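You operate a simulated robot arm through the tools that you are given. There is no shell and no other tool. Be economical: measure what you need, move in short steps, check, and stop when the job is done.

The job below is to be done with a simulated robot arm. You get a single attempt, and the scene is never put back.

TASK
Prove the tester at 20 kPa with the tall black stopper, then vent it.
Fine: set the limit, pump up, wait for the green lamp. Pull the stopper once the red lamp is out and stand it on the bench.
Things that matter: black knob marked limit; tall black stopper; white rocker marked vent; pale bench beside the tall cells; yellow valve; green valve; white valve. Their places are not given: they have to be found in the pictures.

Only the result counts: the job must be done as asked and must still hold three seconds after the hand-in. Knocking over, shifting, dropping, spilling or breaking anything else fails it. A push-on lid holds only when it is set on centred and level and pressed home; a screw cap is set on level and turned clockwise until tight.

THE ROBOT
A 7-joint arm with a two-finger parallel gripper, fixed in place. Base frame: the origin is at the foot of the arm, x ahead of it, y to its left, z up; the work surface is at about z = 0.8. Readings come in m, rad, newtons and seconds.
With the tool pointing down near the work surface it reaches from about 0.24 to 0.68 m from the base axis. Its first joint turns from -1.152 to 1.152 rad. Payload 2.4 kg.
The TCP is the grasp point between the finger pads, 0.03 m short of the fingertips. In the tool frame z runs along the fingers and y along their closing line. The gripper opens to 0.094 m. The fingers are 0.028 m wide and 0.01 m thick; the gripper's body (0.05 by 0.096 m) begins 0.055 m behind the TCP.
Orientation is that of the tool frame in the base frame, as a unit quaternion [x, y, z, w]. With the fingers straight down and closing along the base's y, the tool's x points along the base's -x, its y along +y and its z along -z.

THE INTERFACE
- The arm moves only by the tool arm_command. Its argument "series" is text: rows parted by semicolons, each of 7 numbers parted by spaces: the finger opening in mm, from 0 to 94, then the shift along the base's x, y, z in mm, then the turn, a rotation vector about the base's x, y, z in rad. In form: gripper dx dy dz wx wy wz; .... A call has 1 to 12 rows; each row is the pose to reach, as a shift and turn from the pose commanded when the call began. A row lasts 0.2 s, in which the tool goes at most 0.05 m and 0.15 rad; a call with a longer step from one row to the next is refused whole, and so is a gripper value outside its range. Where a pose cannot be reached the arm comes as near as it can. A force on the tool above 40 N (or 10 N above the force at the start of the call, whichever is more), or a blocked arm, ends the call early, and 0.2 s more pass. The fingers move at their own pace (about 0.153 m/s each) and stop on an object; they squeeze with about 39 N. The grip force told is the motor's: it shows also when the fingers shut on nothing. Time passes only in rows, and 0.2 s behind the last, so rows that repeat a pose let the fingers close. The reply holds the time, the measured pose of the TCP, the force on the tool along the base axes, the opening and the grip force, in the units named above and with some noise.
- Cameras (640 x 400 px; columns grow to the right, rows downward): "scene" is fixed at [0.0196, 0.461, 1.4416]; the picture's right is [-0.87, -0.49, 0.00], its down [-0.29, 0.51, -0.81] and it looks along [0.39, -0.71, -0.59] (base axes); focal length 366 px, centre (320, 200). "wrist" rides on the gripper at [-0.037, 0, -0.058] in the tool frame; the picture's right is [0.00, -1.00, 0.00], its down [0.97, 0.00, -0.24] and it looks along [0.24, 0.00, 0.97] (tool axes); focal length 218 px, centre (320, 200).
- grab_frame(camera): a new picture of that camera. No time passes.
- point_at(camera, pixels): there is no depth. For up to 12 entries [column, row, z] of the newest picture of that camera ("zoom" is the newest enlarged one), the place [x, y] in the base frame at which the ray of that pixel passes the height z, good to about 0.002 m. No time passes.
- close_up(camera, box): a new picture of the part [left, top, right, bottom] of that camera's present view, enlarged. No time passes.
- sign_off(): hands the job in; it is judged then, once.

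Keep the steps short. Do not move on a guess: measure, check each grasp and each placing, and mend mistakes. In all there are 80 turns and 38 pictures (those below and enlarged ones count). Leave the gripper open and the arm clear of the work at the hand-in unless told otherwise, and finish with a single line.

The tools are called after "Request:" as name(argument=value, ...) on one line, values as JSON. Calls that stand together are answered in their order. arm_command: Moves the arm, as the interface text tells. Its arguments: {"type":"object","properties":{"series":{"type":"string"}},"required":["series"]} The other tools are called the same way: grab_frame (camera) takes a picture; point_at (camera, pixels) gives the place at which the rays of pixels pass given heights; close_up (camera, box) takes an enlarged picture of a part of a camera's view; sign_off () hands the job in.

At the start:

```text
clock: 0.0
position: [0.3466, -0.1212, 1.1828]
tcp_rot: [0.0, 1.0, 0.0, 0.0]
contact_force: [0.3, -0.3, 0.0]
width: 0.0937
grip_force: 0.0
```

scene: 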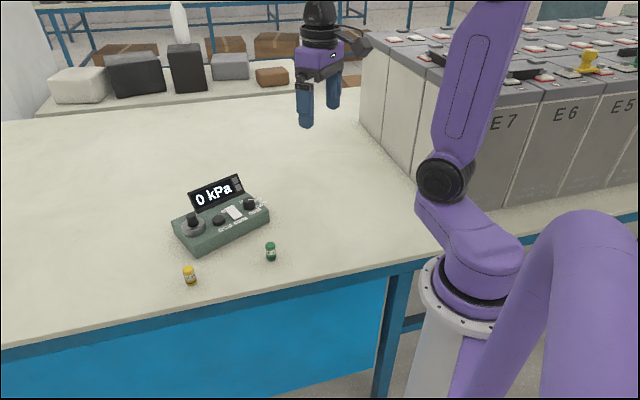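
wrist: 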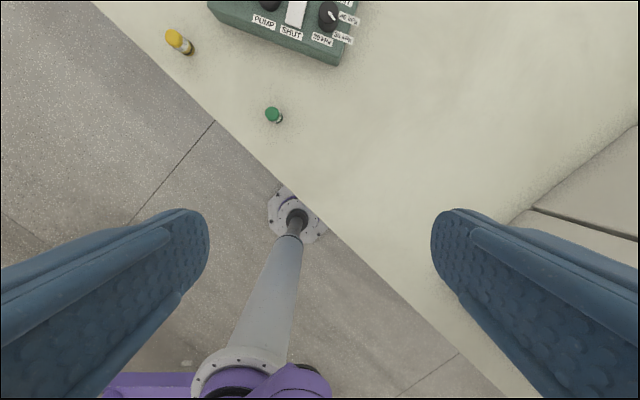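

The tester is at about (220,220) in the scene view and at the top of the wrist view. I'll enlarge both.

Request:
close_up(camera="scene", box=[150, 160, 310, 300])

Request:
point_at(camera="scene", pixels=[[190, 283, 0.8], [270, 258, 0.8], [193, 215, 0.87], [250, 203, 0.84], [233, 212, 0.84], [219, 220, 0.84], [190, 251, 0.8], [269, 222, 0.8]])

```text
2.86 times, centred on (230, 230) of scene
```

zoom: 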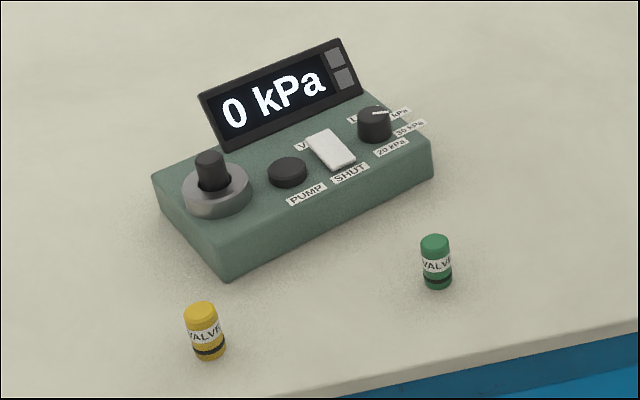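

```text
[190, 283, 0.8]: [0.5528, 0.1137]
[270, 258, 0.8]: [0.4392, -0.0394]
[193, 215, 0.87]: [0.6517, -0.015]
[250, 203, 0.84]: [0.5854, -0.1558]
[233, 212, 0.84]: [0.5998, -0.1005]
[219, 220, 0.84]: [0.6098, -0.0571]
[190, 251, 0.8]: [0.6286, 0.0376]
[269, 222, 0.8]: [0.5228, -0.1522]
```

I'll move above the tester to view it from overhead. The shift is +170, +45, -80 mm in small rows.

Request:
arm_command(series="94 34 9 -16 0 0 0; 94 68 18 -32 0 0 0; 94 102 27 -48 0 0 0; 94 136 36 -64 0 0 0; 94 170 45 -80 0 0 0; 94 170 45 -80 0 0 0")

Request:
grab_frame(camera="wrist")

```text
clock: 1.4
position: [0.5187, -0.0742, 1.1047]
tcp_rot: [0.0, 1.0, -0.001, 0.0]
contact_force: [0.1, -0.3, -0.4]
width: 0.0936
grip_force: 0.1
```

```text
34 pictures are left
```

wrist: 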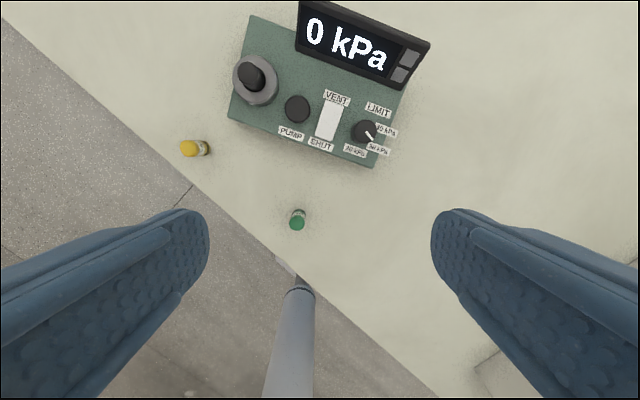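

Request:
close_up(camera="wrist", box=[220, 0, 440, 180])

Request:
point_at(camera="wrist", pixels=[[254, 75, 0.88], [260, 82, 0.85], [297, 108, 0.85], [330, 122, 0.85], [365, 132, 0.85], [229, 116, 0.84], [374, 167, 0.84], [250, 16, 0.84], [298, 226, 0.82], [188, 148, 0.82]])

```text
2.22 times, centred on (330, 90) of wrist
```

zoom: 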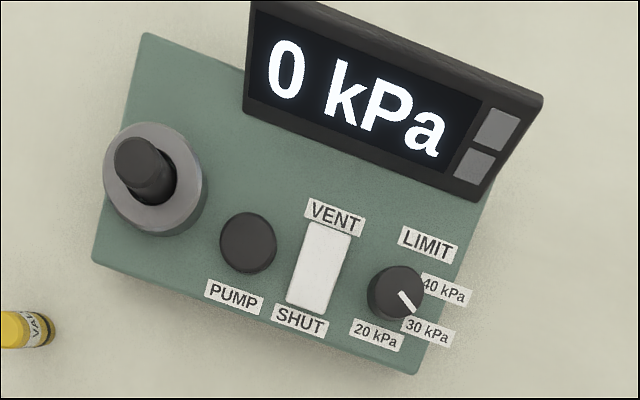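

```text
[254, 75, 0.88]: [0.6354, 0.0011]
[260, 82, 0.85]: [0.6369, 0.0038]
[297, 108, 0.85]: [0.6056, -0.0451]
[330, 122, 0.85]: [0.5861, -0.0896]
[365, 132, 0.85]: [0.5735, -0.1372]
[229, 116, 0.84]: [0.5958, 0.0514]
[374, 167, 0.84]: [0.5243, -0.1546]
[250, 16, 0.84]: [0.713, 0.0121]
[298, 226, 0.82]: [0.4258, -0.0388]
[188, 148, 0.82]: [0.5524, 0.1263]
```

The limit is at 30 kPa now, so the knob must turn clockwise to 20. I'll triangulate heights from both cameras.

Request:
point_at(camera="scene", pixels=[[248.9, 199.5, 0.84], [248.9, 199.5, 0.88], [218.8, 218.1, 0.84], [218.8, 218.1, 0.88], [190.8, 214.5, 0.84], [190.8, 214.5, 0.9], [269.2, 213.5, 0.82], [269.2, 213.5, 0.86]])

Request:
point_at(camera="zoom", pixels=[[395, 291, 0.84], [395, 291, 0.88], [247, 241, 0.84], [247, 241, 0.88], [135, 157, 0.84], [135, 157, 0.9], [415, 374, 0.82], [415, 374, 0.86], [444, 290, 0.84], [428, 331, 0.84], [375, 334, 0.84], [93, 262, 0.84]])

```text
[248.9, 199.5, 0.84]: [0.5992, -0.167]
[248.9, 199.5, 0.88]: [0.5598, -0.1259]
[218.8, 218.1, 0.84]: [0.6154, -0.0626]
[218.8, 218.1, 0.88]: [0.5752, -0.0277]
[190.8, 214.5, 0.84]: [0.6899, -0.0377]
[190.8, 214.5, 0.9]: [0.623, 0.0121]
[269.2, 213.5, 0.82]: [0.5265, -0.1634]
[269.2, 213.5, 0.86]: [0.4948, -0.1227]
```

```text
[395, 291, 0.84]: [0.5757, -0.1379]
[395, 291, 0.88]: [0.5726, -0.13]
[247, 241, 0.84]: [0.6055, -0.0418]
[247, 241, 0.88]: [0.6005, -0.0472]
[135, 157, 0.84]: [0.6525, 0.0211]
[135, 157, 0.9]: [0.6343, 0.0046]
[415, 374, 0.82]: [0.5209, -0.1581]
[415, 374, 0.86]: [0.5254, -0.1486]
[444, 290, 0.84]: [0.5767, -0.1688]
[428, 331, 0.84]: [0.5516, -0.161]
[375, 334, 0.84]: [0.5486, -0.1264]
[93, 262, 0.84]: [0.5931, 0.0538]
```

Estimates: knob top at about (0.5735, -0.133, 0.868), pump at (0.6035, -0.044), stopper top at (0.638, 0.0075, 0.89). I'll move above the knob with the gripper yawed +100° so the fingers close front to back.

Request:
arm_command(series="94 5 -5 -10 0 0 0.145; 94 10 -10 -20 0 0 0.29; 94 15 -15 -30 0 0 0.435; 80 20 -20 -40 0 0 0.58; 70 25 -25 -50 0 0 0.725; 60 30 -30 -60 0 0 0.87; 60 35 -35 -70 0 0 1.015; 50 40 -40 -80 0 0 1.16; 50 45 -45 -90 0 0 1.305; 50 50 -50 -100 0 0 1.45; 50 55 -59 -110 0 0 1.595; 50 55 -59 -115 0 0 1.74")

Request:
grab_frame(camera="wrist")

```text
clock: 4.0
position: [0.5727, -0.1342, 0.9882]
tcp_rot: [0.766, -0.643, 0.0, 0.0]
contact_force: [0.2, -0.2, 0.0]
width: 0.0502
grip_force: 0.1
```

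```text
32 pictures are left
```

wrist: 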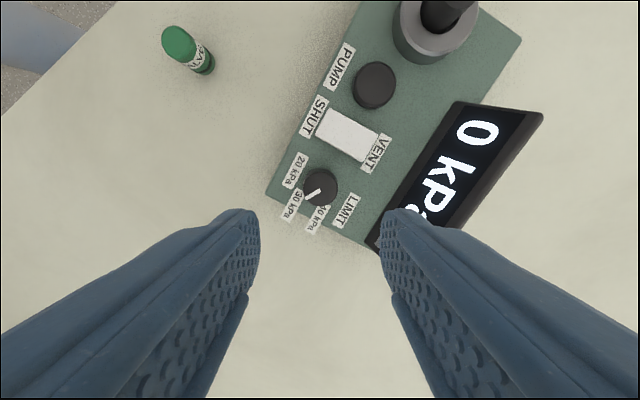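

Good view. I'll measure the knob, labels and rocker ends from here.

Request:
close_up(camera="wrist", box=[260, 100, 420, 240])

Request:
point_at(camera="wrist", pixels=[[321, 187, 0.868], [321, 187, 0.85], [374, 84, 0.855], [347, 135, 0.845], [320, 127, 0.84], [374, 146, 0.845]])

```text
2.86 times, centred on (340, 170) of wrist
```

zoom: 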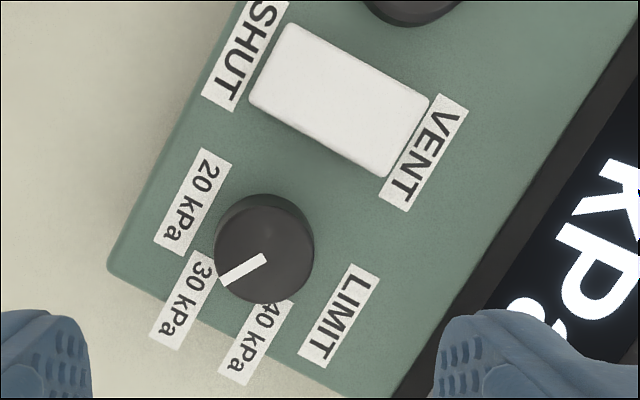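

```text
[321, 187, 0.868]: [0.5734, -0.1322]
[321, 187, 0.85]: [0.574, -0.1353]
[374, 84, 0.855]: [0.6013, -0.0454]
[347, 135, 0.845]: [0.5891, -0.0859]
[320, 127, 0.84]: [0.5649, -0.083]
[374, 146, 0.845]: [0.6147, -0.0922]
```

Pointer, 30 label and knob line up. The 20 mark is about 60° clockwise. I'll descend 114 mm around the knob with 50 mm opening.

Request:
arm_command(series="50 1 2 -35 0 0 0; 50 1 2 -70 0 0 0; 50 1 2 -95 0 0 0; 50 1 2 -105 0 0 0; 50 1 2 -114 0 0 0; 50 1 2 -114 0 0 0")

Request:
grab_frame(camera="wrist")

```text
clock: 5.4
position: [0.5741, -0.1338, 0.8753]
tcp_rot: [0.764, -0.645, 0.003, 0.0]
contact_force: [-3.0, 1.7, 20.2]
width: 0.0516
grip_force: 1.1
```

```text
30 pictures are left
```

wrist: 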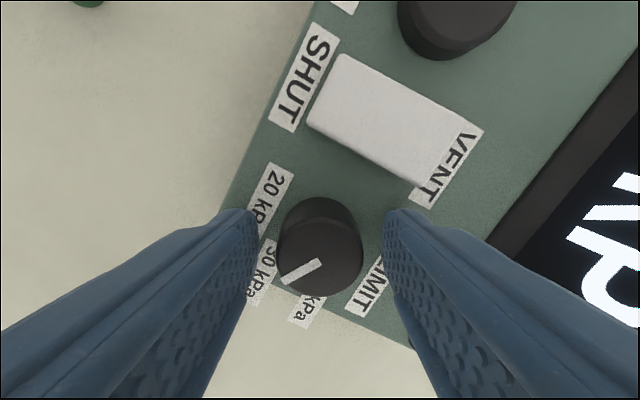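

There is 20 N upward: a tip touches the panel (about z 0.845). I'll raise 5 mm, then close on the knob.

Request:
arm_command(series="50 0 0 5 0 0 0; 50 0 0 5 0 0 0; 20 0 0 5 0 0 0; 20 0 0 5 0 0 0; 20 0 0 5 0 0 0")

Request:
grab_frame(camera="wrist")

```text
clock: 6.6
position: [0.5721, -0.1339, 0.8779]
tcp_rot: [0.765, -0.644, 0.0, 0.0]
contact_force: [5.1, 0.0, 0.4]
width: 0.0309
grip_force: 38.7
```

```text
29 pictures are left
```

wrist: 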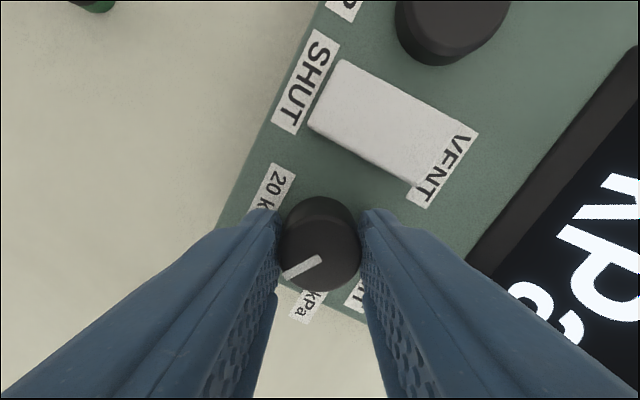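

The knob is gripped at 30.9 mm. I'll turn it 60° clockwise.

Request:
arm_command(series="20 0 0 0 0 0 -0.131; 20 0 0 0 0 0 -0.262; 20 0 0 0 0 0 -0.393; 20 0 0 0 0 0 -0.524; 20 0 0 0 0 0 -0.655; 20 0 0 0 0 0 -0.786; 20 0 0 0 0 0 -0.917; 20 0 0 0 0 0 -1.05; 20 0 0 0 0 0 -1.05")

Request:
grab_frame(camera="wrist")

```text
clock: 8.6
position: [0.5744, -0.1333, 0.8791]
tcp_rot: [-0.338, 0.941, 0.001, -0.002]
contact_force: [-3.4, -4.6, -0.7]
width: 0.0307
grip_force: 39.0
```

```text
28 pictures are left
```

wrist: 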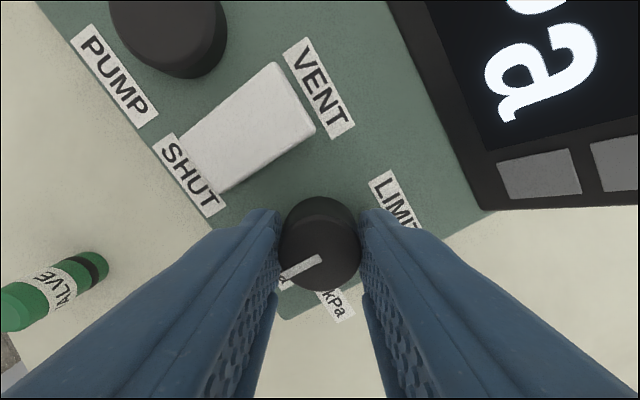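

The knob turned with the gripper (yaw 100° to 39.5°). I'll open to 50 mm, lift, and check the pointer.

Request:
arm_command(series="48 0 0 0 0 0 0; 48 0 0 0 0 0 0; 48 0 0 30 0 0 0; 48 0 0 75 0 0 0; 48 -20 0 120 0 0 0; 48 -20 0 120 0 0 0")

Request:
close_up(camera="wrist", box=[160, 0, 480, 200])

```text
clock: 10.0
position: [0.5546, -0.1312, 0.9991]
tcp_rot: [-0.339, 0.941, 0.0, 0.0]
contact_force: [0.1, -0.3, 0.3]
width: 0.048
grip_force: 0.0
```

```text
2.00 times, centred on (320, 100) of wrist
```

zoom: 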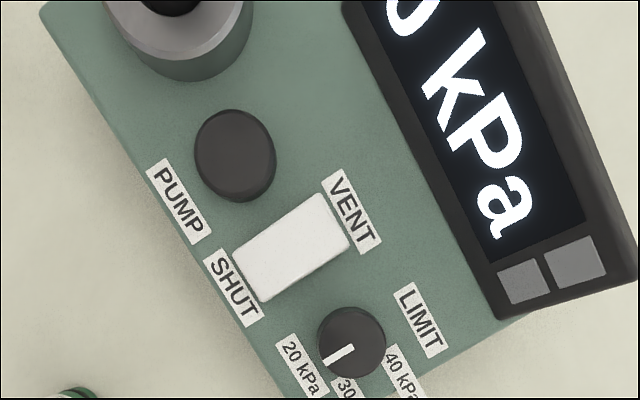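

The pointer is at 20 kPa. Next I'll check the rocker state and display from the scene camera.

Request:
close_up(camera="scene", box=[180, 170, 276, 230])

```text
6.67 times, centred on (228, 200) of scene
```

zoom: 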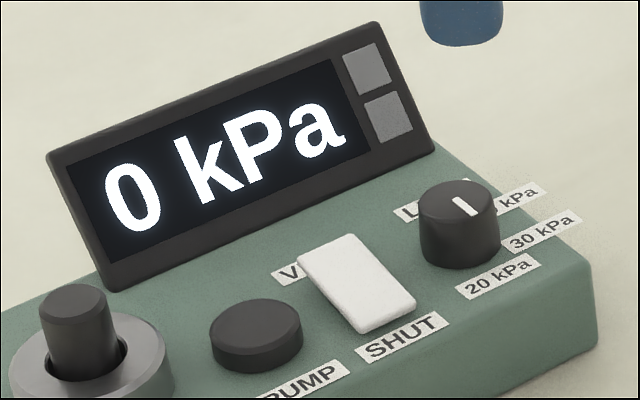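

The SHUT end looks pressed (VENT end raised). I'll close the fingers and go above the pump button at (0.603, -0.045).

Request:
arm_command(series="20 16 29 0 0 0 0; 0 32 58 0 0 0 0; 0 48 86 -20 0 0 0; 0 48 86 -55 0 0 0; 0 48 86 -85 0 0 0; 0 48 86 -95 0 0 0; 0 48 86 -95 0 0 0")

Request:
grab_frame(camera="wrist")

```text
clock: 11.6
position: [0.6015, -0.0454, 0.9025]
tcp_rot: [-0.338, 0.941, 0.0, -0.001]
contact_force: [-0.5, 0.1, 0.8]
width: 0.0
grip_force: 33.3
```

```text
25 pictures are left
```

wrist: 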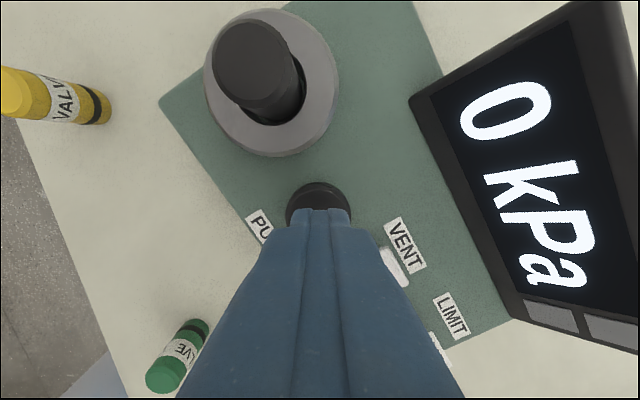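

The fingertips sit over the pump button with the display in view. I'll press down gently and release once.

Request:
arm_command(series="0 0 0 -10 0 0 0; 0 0 0 -15 0 0 0; 0 0 0 -18 0 0 0; 0 0 0 -21 0 0 0; 0 0 0 -24 0 0 0; 0 0 0 -24 0 0 0")

Request:
grab_frame(camera="wrist")

```text
clock: 13.0
position: [0.6017, -0.0468, 0.8807]
tcp_rot: [-0.339, 0.941, -0.001, 0.001]
contact_force: [-0.9, -0.6, 11.4]
width: 0.0
grip_force: 33.3
```

```text
24 pictures are left
```

wrist: 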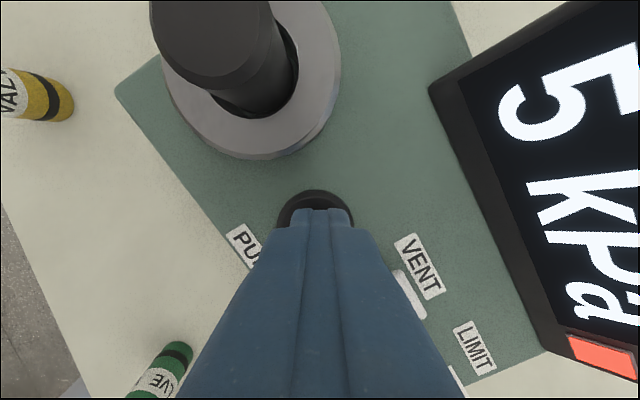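

The display reads 5 kPa and the red lamp is on. I'll release and press again in the same way.

Request:
arm_command(series="0 0 0 10 0 0 0; 0 0 0 17 0 0 0; 0 0 0 17 0 0 0; 0 0 0 8 0 0 0; 0 0 0 3 0 0 0; 0 0 0 0 0 0 0; 0 0 0 0 0 0 0; 0 0 0 10 0 0 0; 0 0 0 17 0 0 0")

Request:
grab_frame(camera="wrist")

```text
clock: 15.0
position: [0.6022, -0.0467, 0.8966]
tcp_rot: [-0.339, 0.941, 0.0, 0.0]
contact_force: [0.5, 0.4, 0.1]
width: 0.0003
grip_force: 33.1
```

```text
23 pictures are left
```

wrist: 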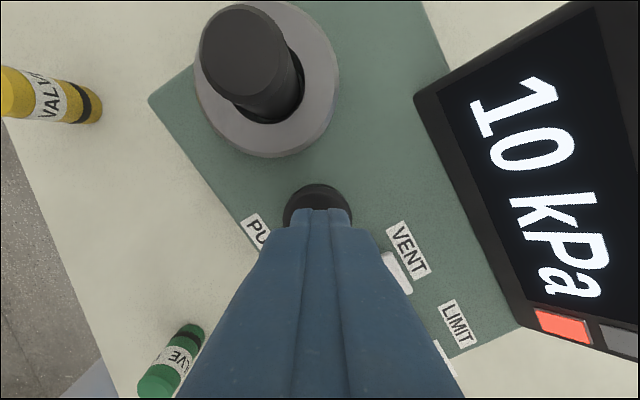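

It reads 10 kPa and holds, so each press adds 5. One more press.

Request:
arm_command(series="0 0 0 -9 0 0 0; 0 0 0 -14 0 0 0; 0 0 0 -17 0 0 0; 0 0 0 -17 0 0 0; 0 0 0 -7 0 0 0; 0 0 0 0 0 0 0; 0 0 0 0 0 0 0")

Request:
grab_frame(camera="wrist")

```text
clock: 16.6
position: [0.6019, -0.0463, 0.8974]
tcp_rot: [-0.338, 0.941, 0.001, 0.0]
contact_force: [0.6, 0.2, 0.4]
width: 0.0
grip_force: 32.9
```

```text
22 pictures are left
```

wrist: 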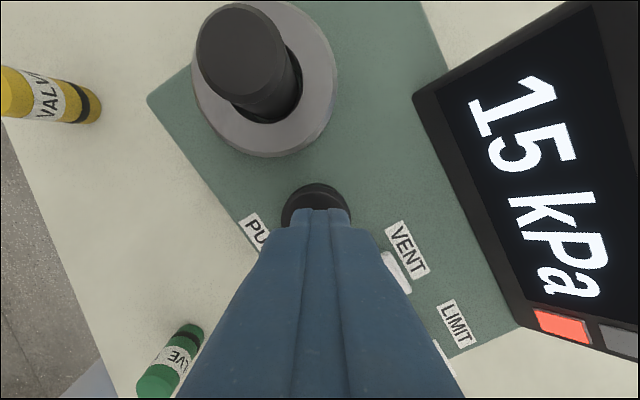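

It reads 15 kPa. One more press for 20.

Request:
arm_command(series="0 0 0 -9 0 0 0; 0 0 0 -14 0 0 0; 0 0 0 -17 0 0 0; 0 0 0 -17 0 0 0; 0 0 0 -7 0 0 0; 0 0 0 0 0 0 0; 0 0 0 0 0 0 0; 0 0 0 10 0 0 0")

Request:
grab_frame(camera="wrist")

```text
clock: 18.4
position: [0.6006, -0.0458, 0.9075]
tcp_rot: [-0.339, 0.941, 0.0, 0.0]
contact_force: [-0.3, 0.1, 0.5]
width: 0.0
grip_force: 33.2
```

```text
21 pictures are left
```

wrist: 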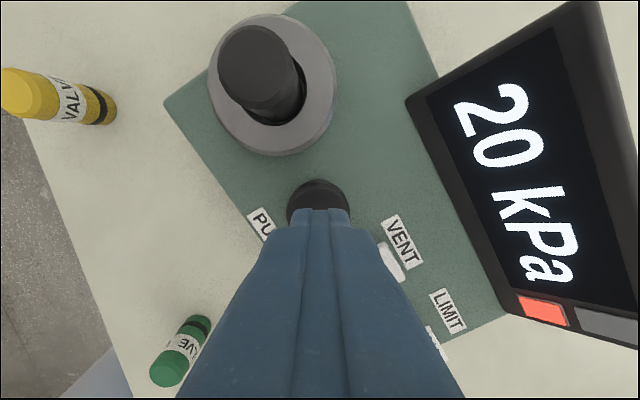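

20 kPa reached, red on. While it holds I'll move above the VENT end (about (0.606, -0.0915)) without touching, and watch for the green lamp.

Request:
arm_command(series="0 0 0 20 0 0 0; 0 2 -15 20 0 0 0.14; 0 4 -30 20 0 0 0.28; 0 5 -46 20 0 0 0.42; 0 5 -46 20 0 0 0.55; 0 5 -46 20 0 0 0.55; 0 5 -46 20 0 0 0.55")

Request:
grab_frame(camera="wrist")

Request:
close_up(camera="scene", box=[180, 170, 276, 230])

```text
clock: 20.0
position: [0.6084, -0.0936, 0.9275]
tcp_rot: [-0.581, 0.814, 0.0, 0.0]
contact_force: [-0.3, -0.1, -0.1]
width: 0.0
grip_force: 33.1
```

```text
20 pictures are left
```

wrist: 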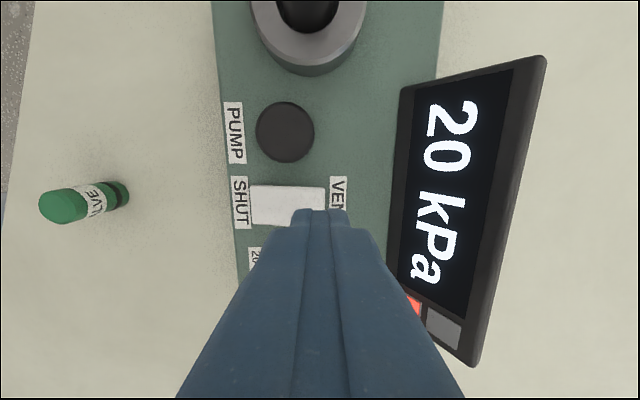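

```text
6.67 times, centred on (228, 200) of scene
```

zoom: 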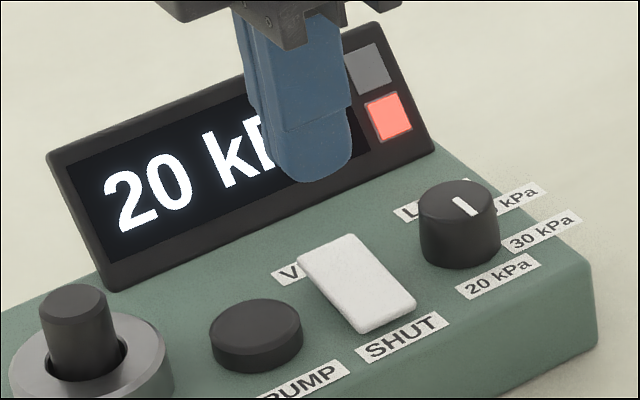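

Holding at 20 kPa with the red lamp lit and green (upper square) not yet on. I'll wait in place.

Request:
arm_command(series="0 0 0 0 0 0 0; 0 0 0 0 0 0 0; 0 0 0 0 0 0 0; 0 0 0 0 0 0 0; 0 0 0 0 0 0 0; 0 0 0 0 0 0 0; 0 0 0 0 0 0 0; 0 0 0 0 0 0 0; 0 0 0 0 0 0 0; 0 0 0 0 0 0 0; 0 0 0 0 0 0 0; 0 0 0 0 0 0 0")

Request:
close_up(camera="scene", box=[180, 170, 276, 230])

```text
clock: 22.6
position: [0.6079, -0.0919, 0.9277]
tcp_rot: [-0.582, 0.813, 0.0, 0.0]
contact_force: [-0.3, -0.7, 0.7]
width: 0.0002
grip_force: 33.1
```

```text
6.67 times, centred on (228, 200) of scene
```

zoom: 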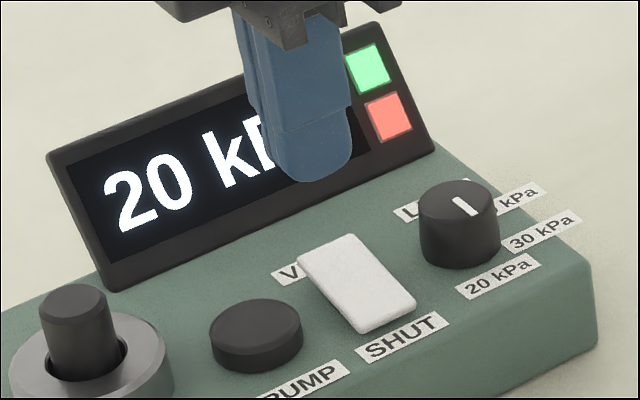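

Green is lit. I'll shift 7 mm toward the rocker centre and press its VENT end down gently.

Request:
arm_command(series="0 -7 2 -15 0 0 0; 0 -7 2 -30 0 0 0; 0 -7 2 -36 0 0 0; 0 -7 2 -40 0 0 0; 0 -7 2 -44 0 0 0; 0 -7 2 -47 0 0 0; 0 -7 2 -47 0 0 0")

Request:
close_up(camera="scene", box=[180, 170, 276, 230])

```text
clock: 24.0
position: [0.6011, -0.0904, 0.8849]
tcp_rot: [-0.582, 0.813, -0.002, 0.0]
contact_force: [-4.0, 1.2, 8.8]
width: 0.0001
grip_force: 33.4
stopped in row 7: the force on the tool passed its limit (the readings are from after the stop); the commanded pose is now the measured one
```

```text
6.67 times, centred on (228, 200) of scene
```

zoom: 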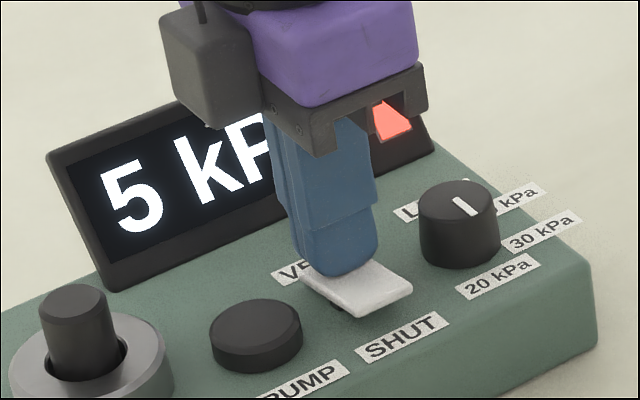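

The rocker flipped to VENT and pressure is falling (5 kPa). I'll lift and move toward the stopper, open to 60 mm, staying high.

Request:
arm_command(series="0 0 0 30 0 0 0; 0 0 0 70 0 0 0; 0 10 30 90 0 0 0; 30 20 60 95 0 0 0; 60 37 98 95 0 0 0; 60 37 98 95 0 0 0; 60 37 98 95 0 0 0")

Request:
grab_frame(camera="wrist")

Request:
close_up(camera="scene", box=[180, 170, 276, 230])

```text
clock: 25.6
position: [0.6392, 0.0056, 0.9807]
tcp_rot: [-0.582, 0.813, -0.002, 0.001]
contact_force: [0.0, 1.0, -0.7]
width: 0.0597
grip_force: 0.0
```

```text
16 pictures are left
```

wrist: 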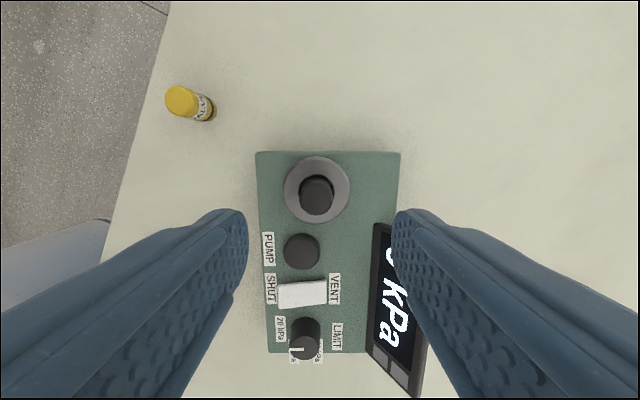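

```text
6.67 times, centred on (228, 200) of scene
```

zoom: 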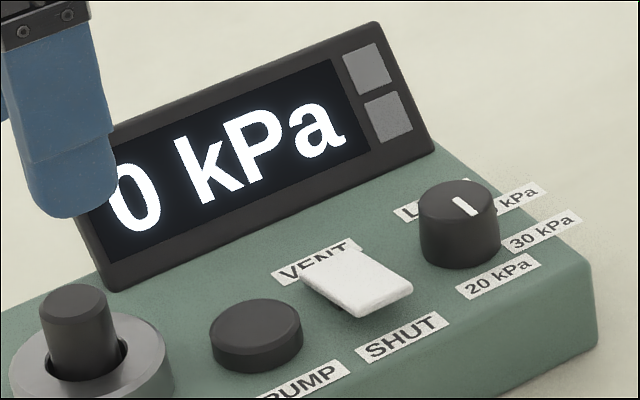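

Red lamp out, 0 kPa, rocker on VENT. Now I'll locate the stopper precisely.

Request:
close_up(camera="wrist", box=[256, 140, 384, 240])

Request:
point_at(camera="wrist", pixels=[[316, 198, 0.9], [316, 198, 0.89], [316, 187, 0.86], [409, 215, 0.92]])

```text
4.00 times, centred on (320, 190) of wrist
```

zoom: 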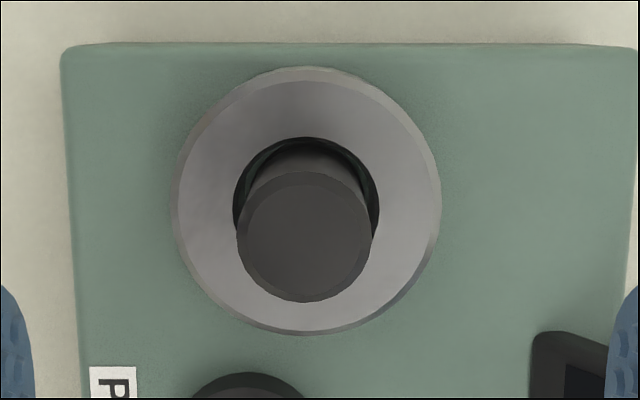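

```text
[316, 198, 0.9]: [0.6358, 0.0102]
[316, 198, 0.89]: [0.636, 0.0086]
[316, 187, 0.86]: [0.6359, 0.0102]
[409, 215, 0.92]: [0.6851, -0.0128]
```

Stopper axis is (0.636, 0.009), about 22 mm across. The display corner is close behind, so I'll turn the gripper 90° to close left-right along the tester, with 44 mm opening.

Request:
arm_command(series="44 0 0 0 0 0 -0.131; 44 -1 1 0 0 0 -0.262; 44 -2 2 0 0 0 -0.393; 44 -3 3 0 0 0 -0.524; 44 -3 3 0 0 0 -0.655; 44 -3 3 0 0 0 -0.786; 44 -3 3 0 0 0 -0.917; 44 -3 3 0 0 0 -1.048; 44 -3 3 0 0 0 -1.179; 44 -3 3 0 0 0 -1.31; 44 -3 3 0 0 0 -1.441; 44 -3 3 -10 0 0 -1.571")

Request:
grab_frame(camera="wrist")

```text
clock: 28.2
position: [0.6348, 0.0082, 0.9696]
tcp_rot: [0.166, 0.986, -0.001, 0.0]
contact_force: [-1.0, -0.2, 0.3]
width: 0.044
grip_force: 0.1
```

```text
13 pictures are left
```

wrist: 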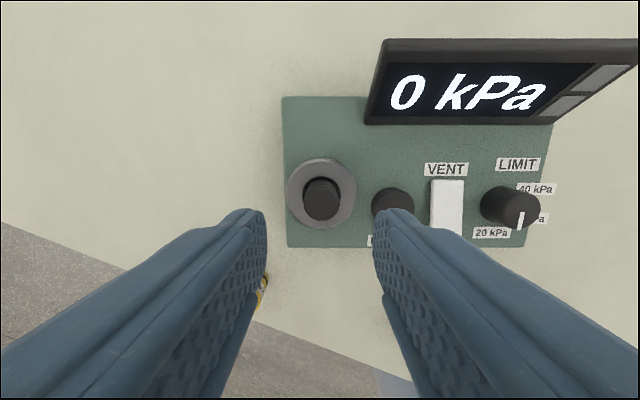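

The stopper is centred between the fingers within 1–3 mm. I'll descend 70 mm, then close.

Request:
arm_command(series="44 2 1 -35 0 0 0; 44 2 1 -60 0 0 0; 44 2 1 -70 0 0 0; 44 2 1 -70 0 0 0; 10 2 1 -70 0 0 0; 10 2 1 -70 0 0 0; 10 2 1 -70 0 0 0")

Request:
grab_frame(camera="wrist")

```text
clock: 29.8
position: [0.6376, 0.0097, 0.8997]
tcp_rot: [0.164, 0.986, -0.001, 0.0]
contact_force: [-0.7, -0.4, -0.4]
width: 0.022
grip_force: 39.0
```

```text
12 pictures are left
```

wrist: 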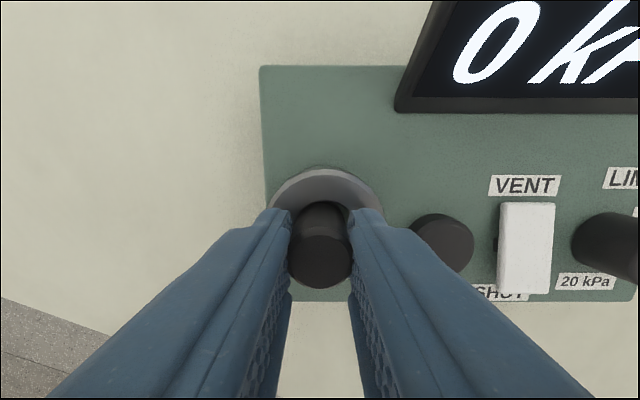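

Gripped at 22 mm. Now I'll pull it straight up 110 mm.

Request:
arm_command(series="10 0 0 6 0 0 0; 10 0 0 12 0 0 0; 10 0 0 20 0 0 0; 10 0 0 35 0 0 0; 10 0 0 60 0 0 0; 10 0 0 85 0 0 0; 10 0 0 110 0 0 0; 10 0 0 110 0 0 0")

Request:
close_up(camera="scene", box=[140, 130, 300, 230])

Request:
grab_frame(camera="scene")

```text
clock: 31.6
position: [0.6368, 0.0113, 1.0096]
tcp_rot: [0.164, 0.986, -0.001, -0.001]
contact_force: [0.1, 0.5, -0.1]
width: 0.0099
grip_force: 0.0
```

```text
4.00 times, centred on (220, 180) of scene
```

zoom: 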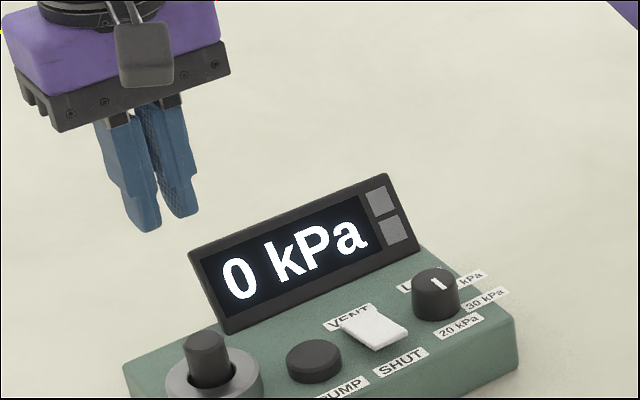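

```text
10 pictures are left
```

scene: 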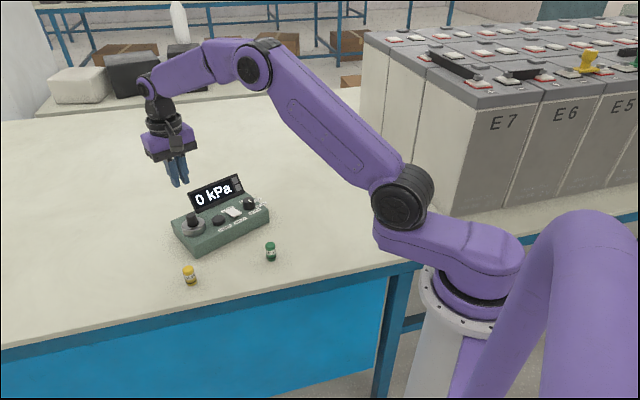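

The fingers slipped off and the stopper is still in the port. I'll go back down, deeper this time until just above the collar.

Request:
arm_command(series="44 0 -1 -20 0 0 0; 44 0 -1 -60 0 0 0; 44 0 -1 -100 0 0 0; 44 0 -1 -113 0 0 0; 44 0 -1 -117 0 0 0; 44 0 -1 -121 0 0 0; 44 0 -1 -125 0 0 0; 44 0 -1 -125 0 0 0")

Request:
grab_frame(camera="wrist")

```text
clock: 33.0
position: [0.6385, 0.0104, 0.8946]
tcp_rot: [0.164, 0.986, -0.001, 0.003]
contact_force: [-0.6, 1.0, 5.7]
width: 0.0437
grip_force: 0.1
stopped in row 6: the force on the tool passed its limit (the readings are from after the stop); the commanded pose is now the measured one
```

```text
9 pictures are left
```

wrist: 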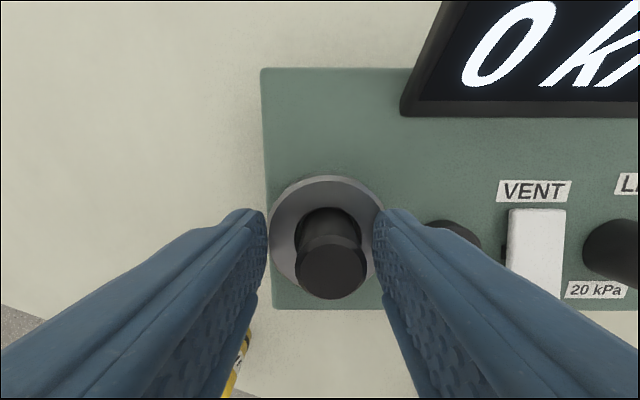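

The tips touched the collar (tip at about 0.865). I'll raise 1 mm, centre 2.5 mm, close, let the grip settle, and pull slowly with a small twist.

Request:
arm_command(series="44 -1 -2 1 0 0 0; 10 -1 -2 1 0 0 0; 10 -1 -2 1 0 0 0; 10 -1 -2 1 0 0 0; 10 -1 -2 1 0 0 0; 10 -1 -2 2 0 0 0.1; 10 -1 -2 3 0 0 0.2; 10 -1 -2 5 0 0 0.3; 10 -1 -2 7 0 0 0.2; 10 -1 -2 9 0 0 0.1; 10 -1 -2 11 0 0 0; 10 -1 -2 13 0 0 -0.1")

```text
clock: 35.6
position: [0.6377, 0.0077, 0.9076]
tcp_rot: [0.214, 0.977, -0.002, 0.002]
contact_force: [-1.0, 0.4, -0.4]
width: 0.0225
grip_force: 39.0
```

The grip is still 22.5 mm, with almost no load, 13 mm up. I'll look to see whether the stopper rose.

Request:
close_up(camera="scene", box=[150, 170, 246, 230])

```text
6.67 times, centred on (198, 200) of scene
```

zoom: 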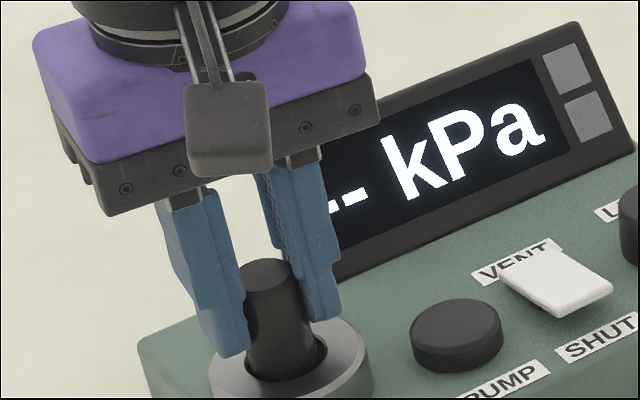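

The display shows "--", so the stopper is unseated and has risen with the fingers. I'll lift it clear.

Request:
arm_command(series="10 0 0 5 0 0 0; 10 0 0 10 0 0 0; 10 0 0 20 0 0 0; 10 0 0 30 0 0 0; 10 0 0 45 0 0 0; 10 0 0 60 0 0 0; 10 0 0 80 0 0 0; 10 0 0 100 0 0 0; 10 0 0 100 0 0 0")

Request:
grab_frame(camera="scene")

Request:
close_up(camera="scene", box=[130, 130, 258, 230])

```text
clock: 37.6
position: [0.6379, 0.0086, 1.009]
tcp_rot: [0.213, 0.977, 0.0, 0.002]
contact_force: [0.0, -0.1, -0.3]
width: 0.0224
grip_force: 39.6
```

```text
7 pictures are left
```

scene: 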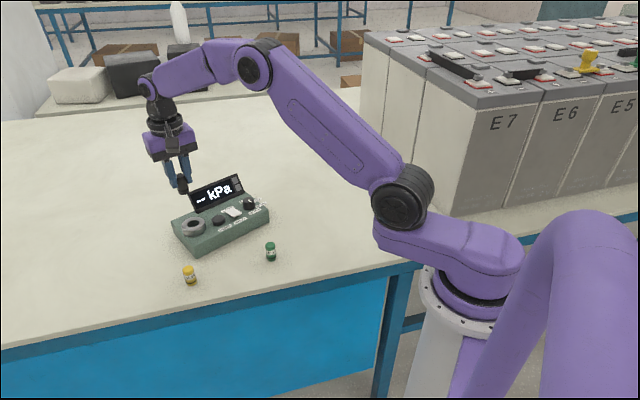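

```text
4.00 times, centred on (194, 180) of scene
```

zoom: 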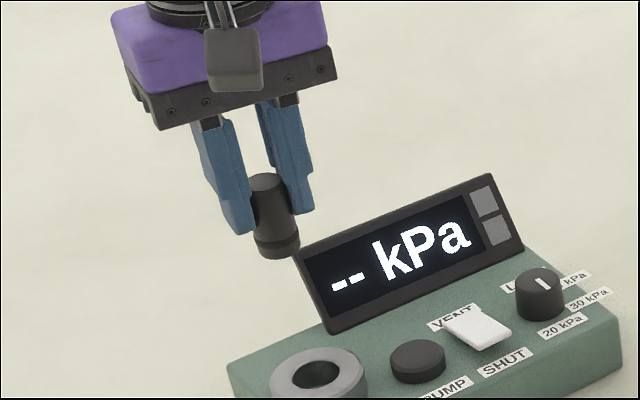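

The stopper is out and held. I'll choose a clear bench spot to the right of the tester and check where the cells and bench edge are.

Request:
point_at(camera="scene", pixels=[[310, 190, 0.8], [330, 200, 0.8], [418, 184, 0.8], [362, 125, 0.8], [400, 262, 0.8], [230, 290, 0.8], [115, 225, 0.8], [269, 224, 0.8], [183, 170, 0.8]])

```text
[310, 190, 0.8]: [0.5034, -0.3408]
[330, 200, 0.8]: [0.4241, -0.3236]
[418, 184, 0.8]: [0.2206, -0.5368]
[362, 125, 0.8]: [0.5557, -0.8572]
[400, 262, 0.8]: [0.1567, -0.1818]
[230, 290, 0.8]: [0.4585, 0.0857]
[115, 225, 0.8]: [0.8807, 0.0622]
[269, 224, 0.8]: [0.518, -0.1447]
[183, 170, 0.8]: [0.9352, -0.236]
```

I'll carry it at constant height to about (0.47, -0.28), a clear bench spot 13 cm from the tester.

Request:
arm_command(series="10 -17 -29 0 0 0 0; 10 -34 -58 0 0 0 0; 10 -51 -87 0 0 0 0; 10 -68 -116 0 0 0 0; 10 -85 -145 0 0 0 0; 10 -102 -174 0 0 0 0; 10 -119 -203 0 0 0 0; 10 -136 -232 0 0 0 0; 10 -153 -261 0 0 0 0; 10 -168 -289 0 0 0 0; 10 -168 -289 -30 0 0 0; 10 -168 -289 -50 0 0 0")

Request:
grab_frame(camera="wrist")

Request:
close_up(camera="scene", box=[220, 110, 380, 230])

```text
clock: 40.2
position: [0.4684, -0.2795, 0.9586]
tcp_rot: [0.213, 0.977, 0.0, 0.003]
contact_force: [0.0, 0.5, 0.0]
width: 0.0223
grip_force: 38.7
```

```text
5 pictures are left
```

wrist: 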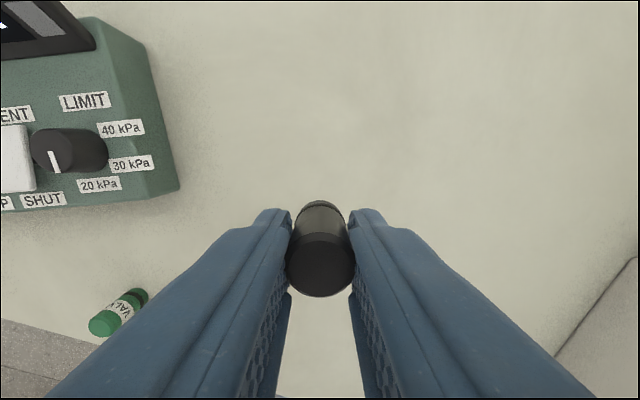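

```text
3.33 times, centred on (300, 170) of scene
```

zoom: 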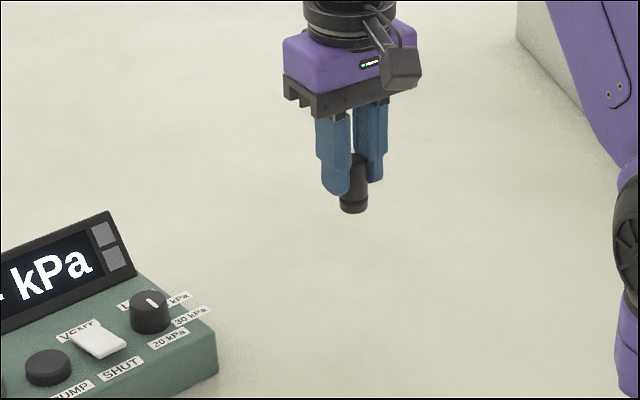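

The stopper is upright and the area is clear. I'll lower it: 95 mm, then small steps until it touches.

Request:
arm_command(series="10 0 0 -35 0 0 0; 10 0 0 -70 0 0 0; 10 0 0 -88 0 0 0; 10 0 0 -93 0 0 0; 10 0 0 -97 0 0 0; 10 0 0 -100 0 0 0; 10 0 0 -103 0 0 0; 10 0 0 -106 0 0 0")

```text
clock: 42.0
position: [0.4689, -0.2817, 0.852]
tcp_rot: [0.213, 0.977, 0.0, 0.004]
contact_force: [-0.2, -1.1, -0.1]
width: 0.0224
grip_force: 38.7
```

No contact yet at TCP 0.852. I'll continue in 2 mm steps.

Request:
arm_command(series="10 0 0 -2 0 0 0; 10 0 0 -4 0 0 0; 10 0 0 -6 0 0 0; 10 0 0 -8 0 0 0; 10 0 0 -8 0 0 0")

```text
clock: 43.2
position: [0.4707, -0.2819, 0.8436]
tcp_rot: [0.213, 0.977, -0.002, 0.005]
contact_force: [1.9, -1.8, 27.6]
width: 0.0223
grip_force: 38.9
```

It touches the bench (27.6 N up). I'll ease up 1 mm and open slowly.

Request:
arm_command(series="10 0 0 1 0 0 0; 10 0 0 1 0 0 0; 26 0 0 1 0 0 0; 40 0 0 1 0 0 0; 54 0 0 1 0 0 0; 54 0 0 1 0 0 0")

Request:
grab_frame(camera="wrist")

```text
clock: 44.6
position: [0.4696, -0.2813, 0.8436]
tcp_rot: [0.213, 0.977, 0.001, 0.003]
contact_force: [-0.4, 0.5, 0.5]
width: 0.0541
grip_force: 0.1
```

```text
3 pictures are left
```

wrist: 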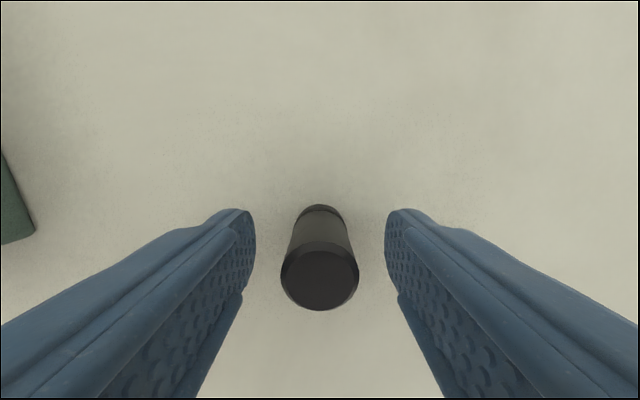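

It stands free and upright between the open fingers. I'll raise straight up 140 mm, open fully, and check.

Request:
arm_command(series="54 0 0 15 0 0 0; 54 0 0 40 0 0 0; 54 0 0 75 0 0 0; 70 0 0 110 0 0 0; 94 0 0 145 0 0 0; 94 0 0 180 0 0 0; 94 0 0 180 0 0 0")

Request:
close_up(camera="scene", box=[160, 110, 352, 290])

```text
clock: 46.2
position: [0.4702, -0.2808, 1.0245]
tcp_rot: [0.213, 0.977, -0.001, 0.003]
contact_force: [-0.5, -0.3, 0.3]
width: 0.0938
grip_force: 0.0
```

```text
2.22 times, centred on (256, 200) of scene
```

zoom: 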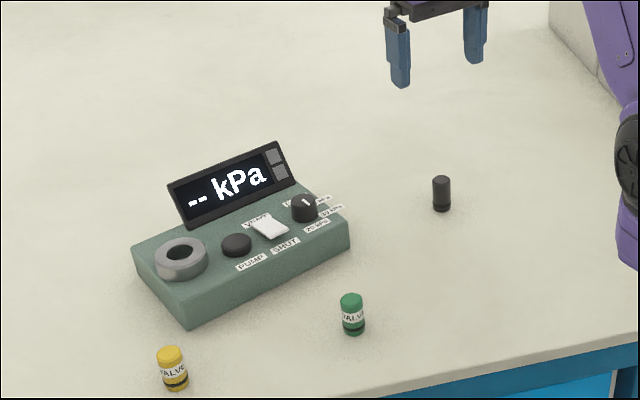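

The stopper stands upright on the bench, the rocker is on VENT, both lamps are out, the valves are undisturbed, and the arm is clear with the gripper open. I'll hand in.

Request:
sign_off()

```text
The job is handed in.
```

The tester held 20 kPa until the green lamp lit and was then vented; with the red lamp out, the tall black stopper was pulled (the first grip slipped off, the second held) and now stands upright on the bench.
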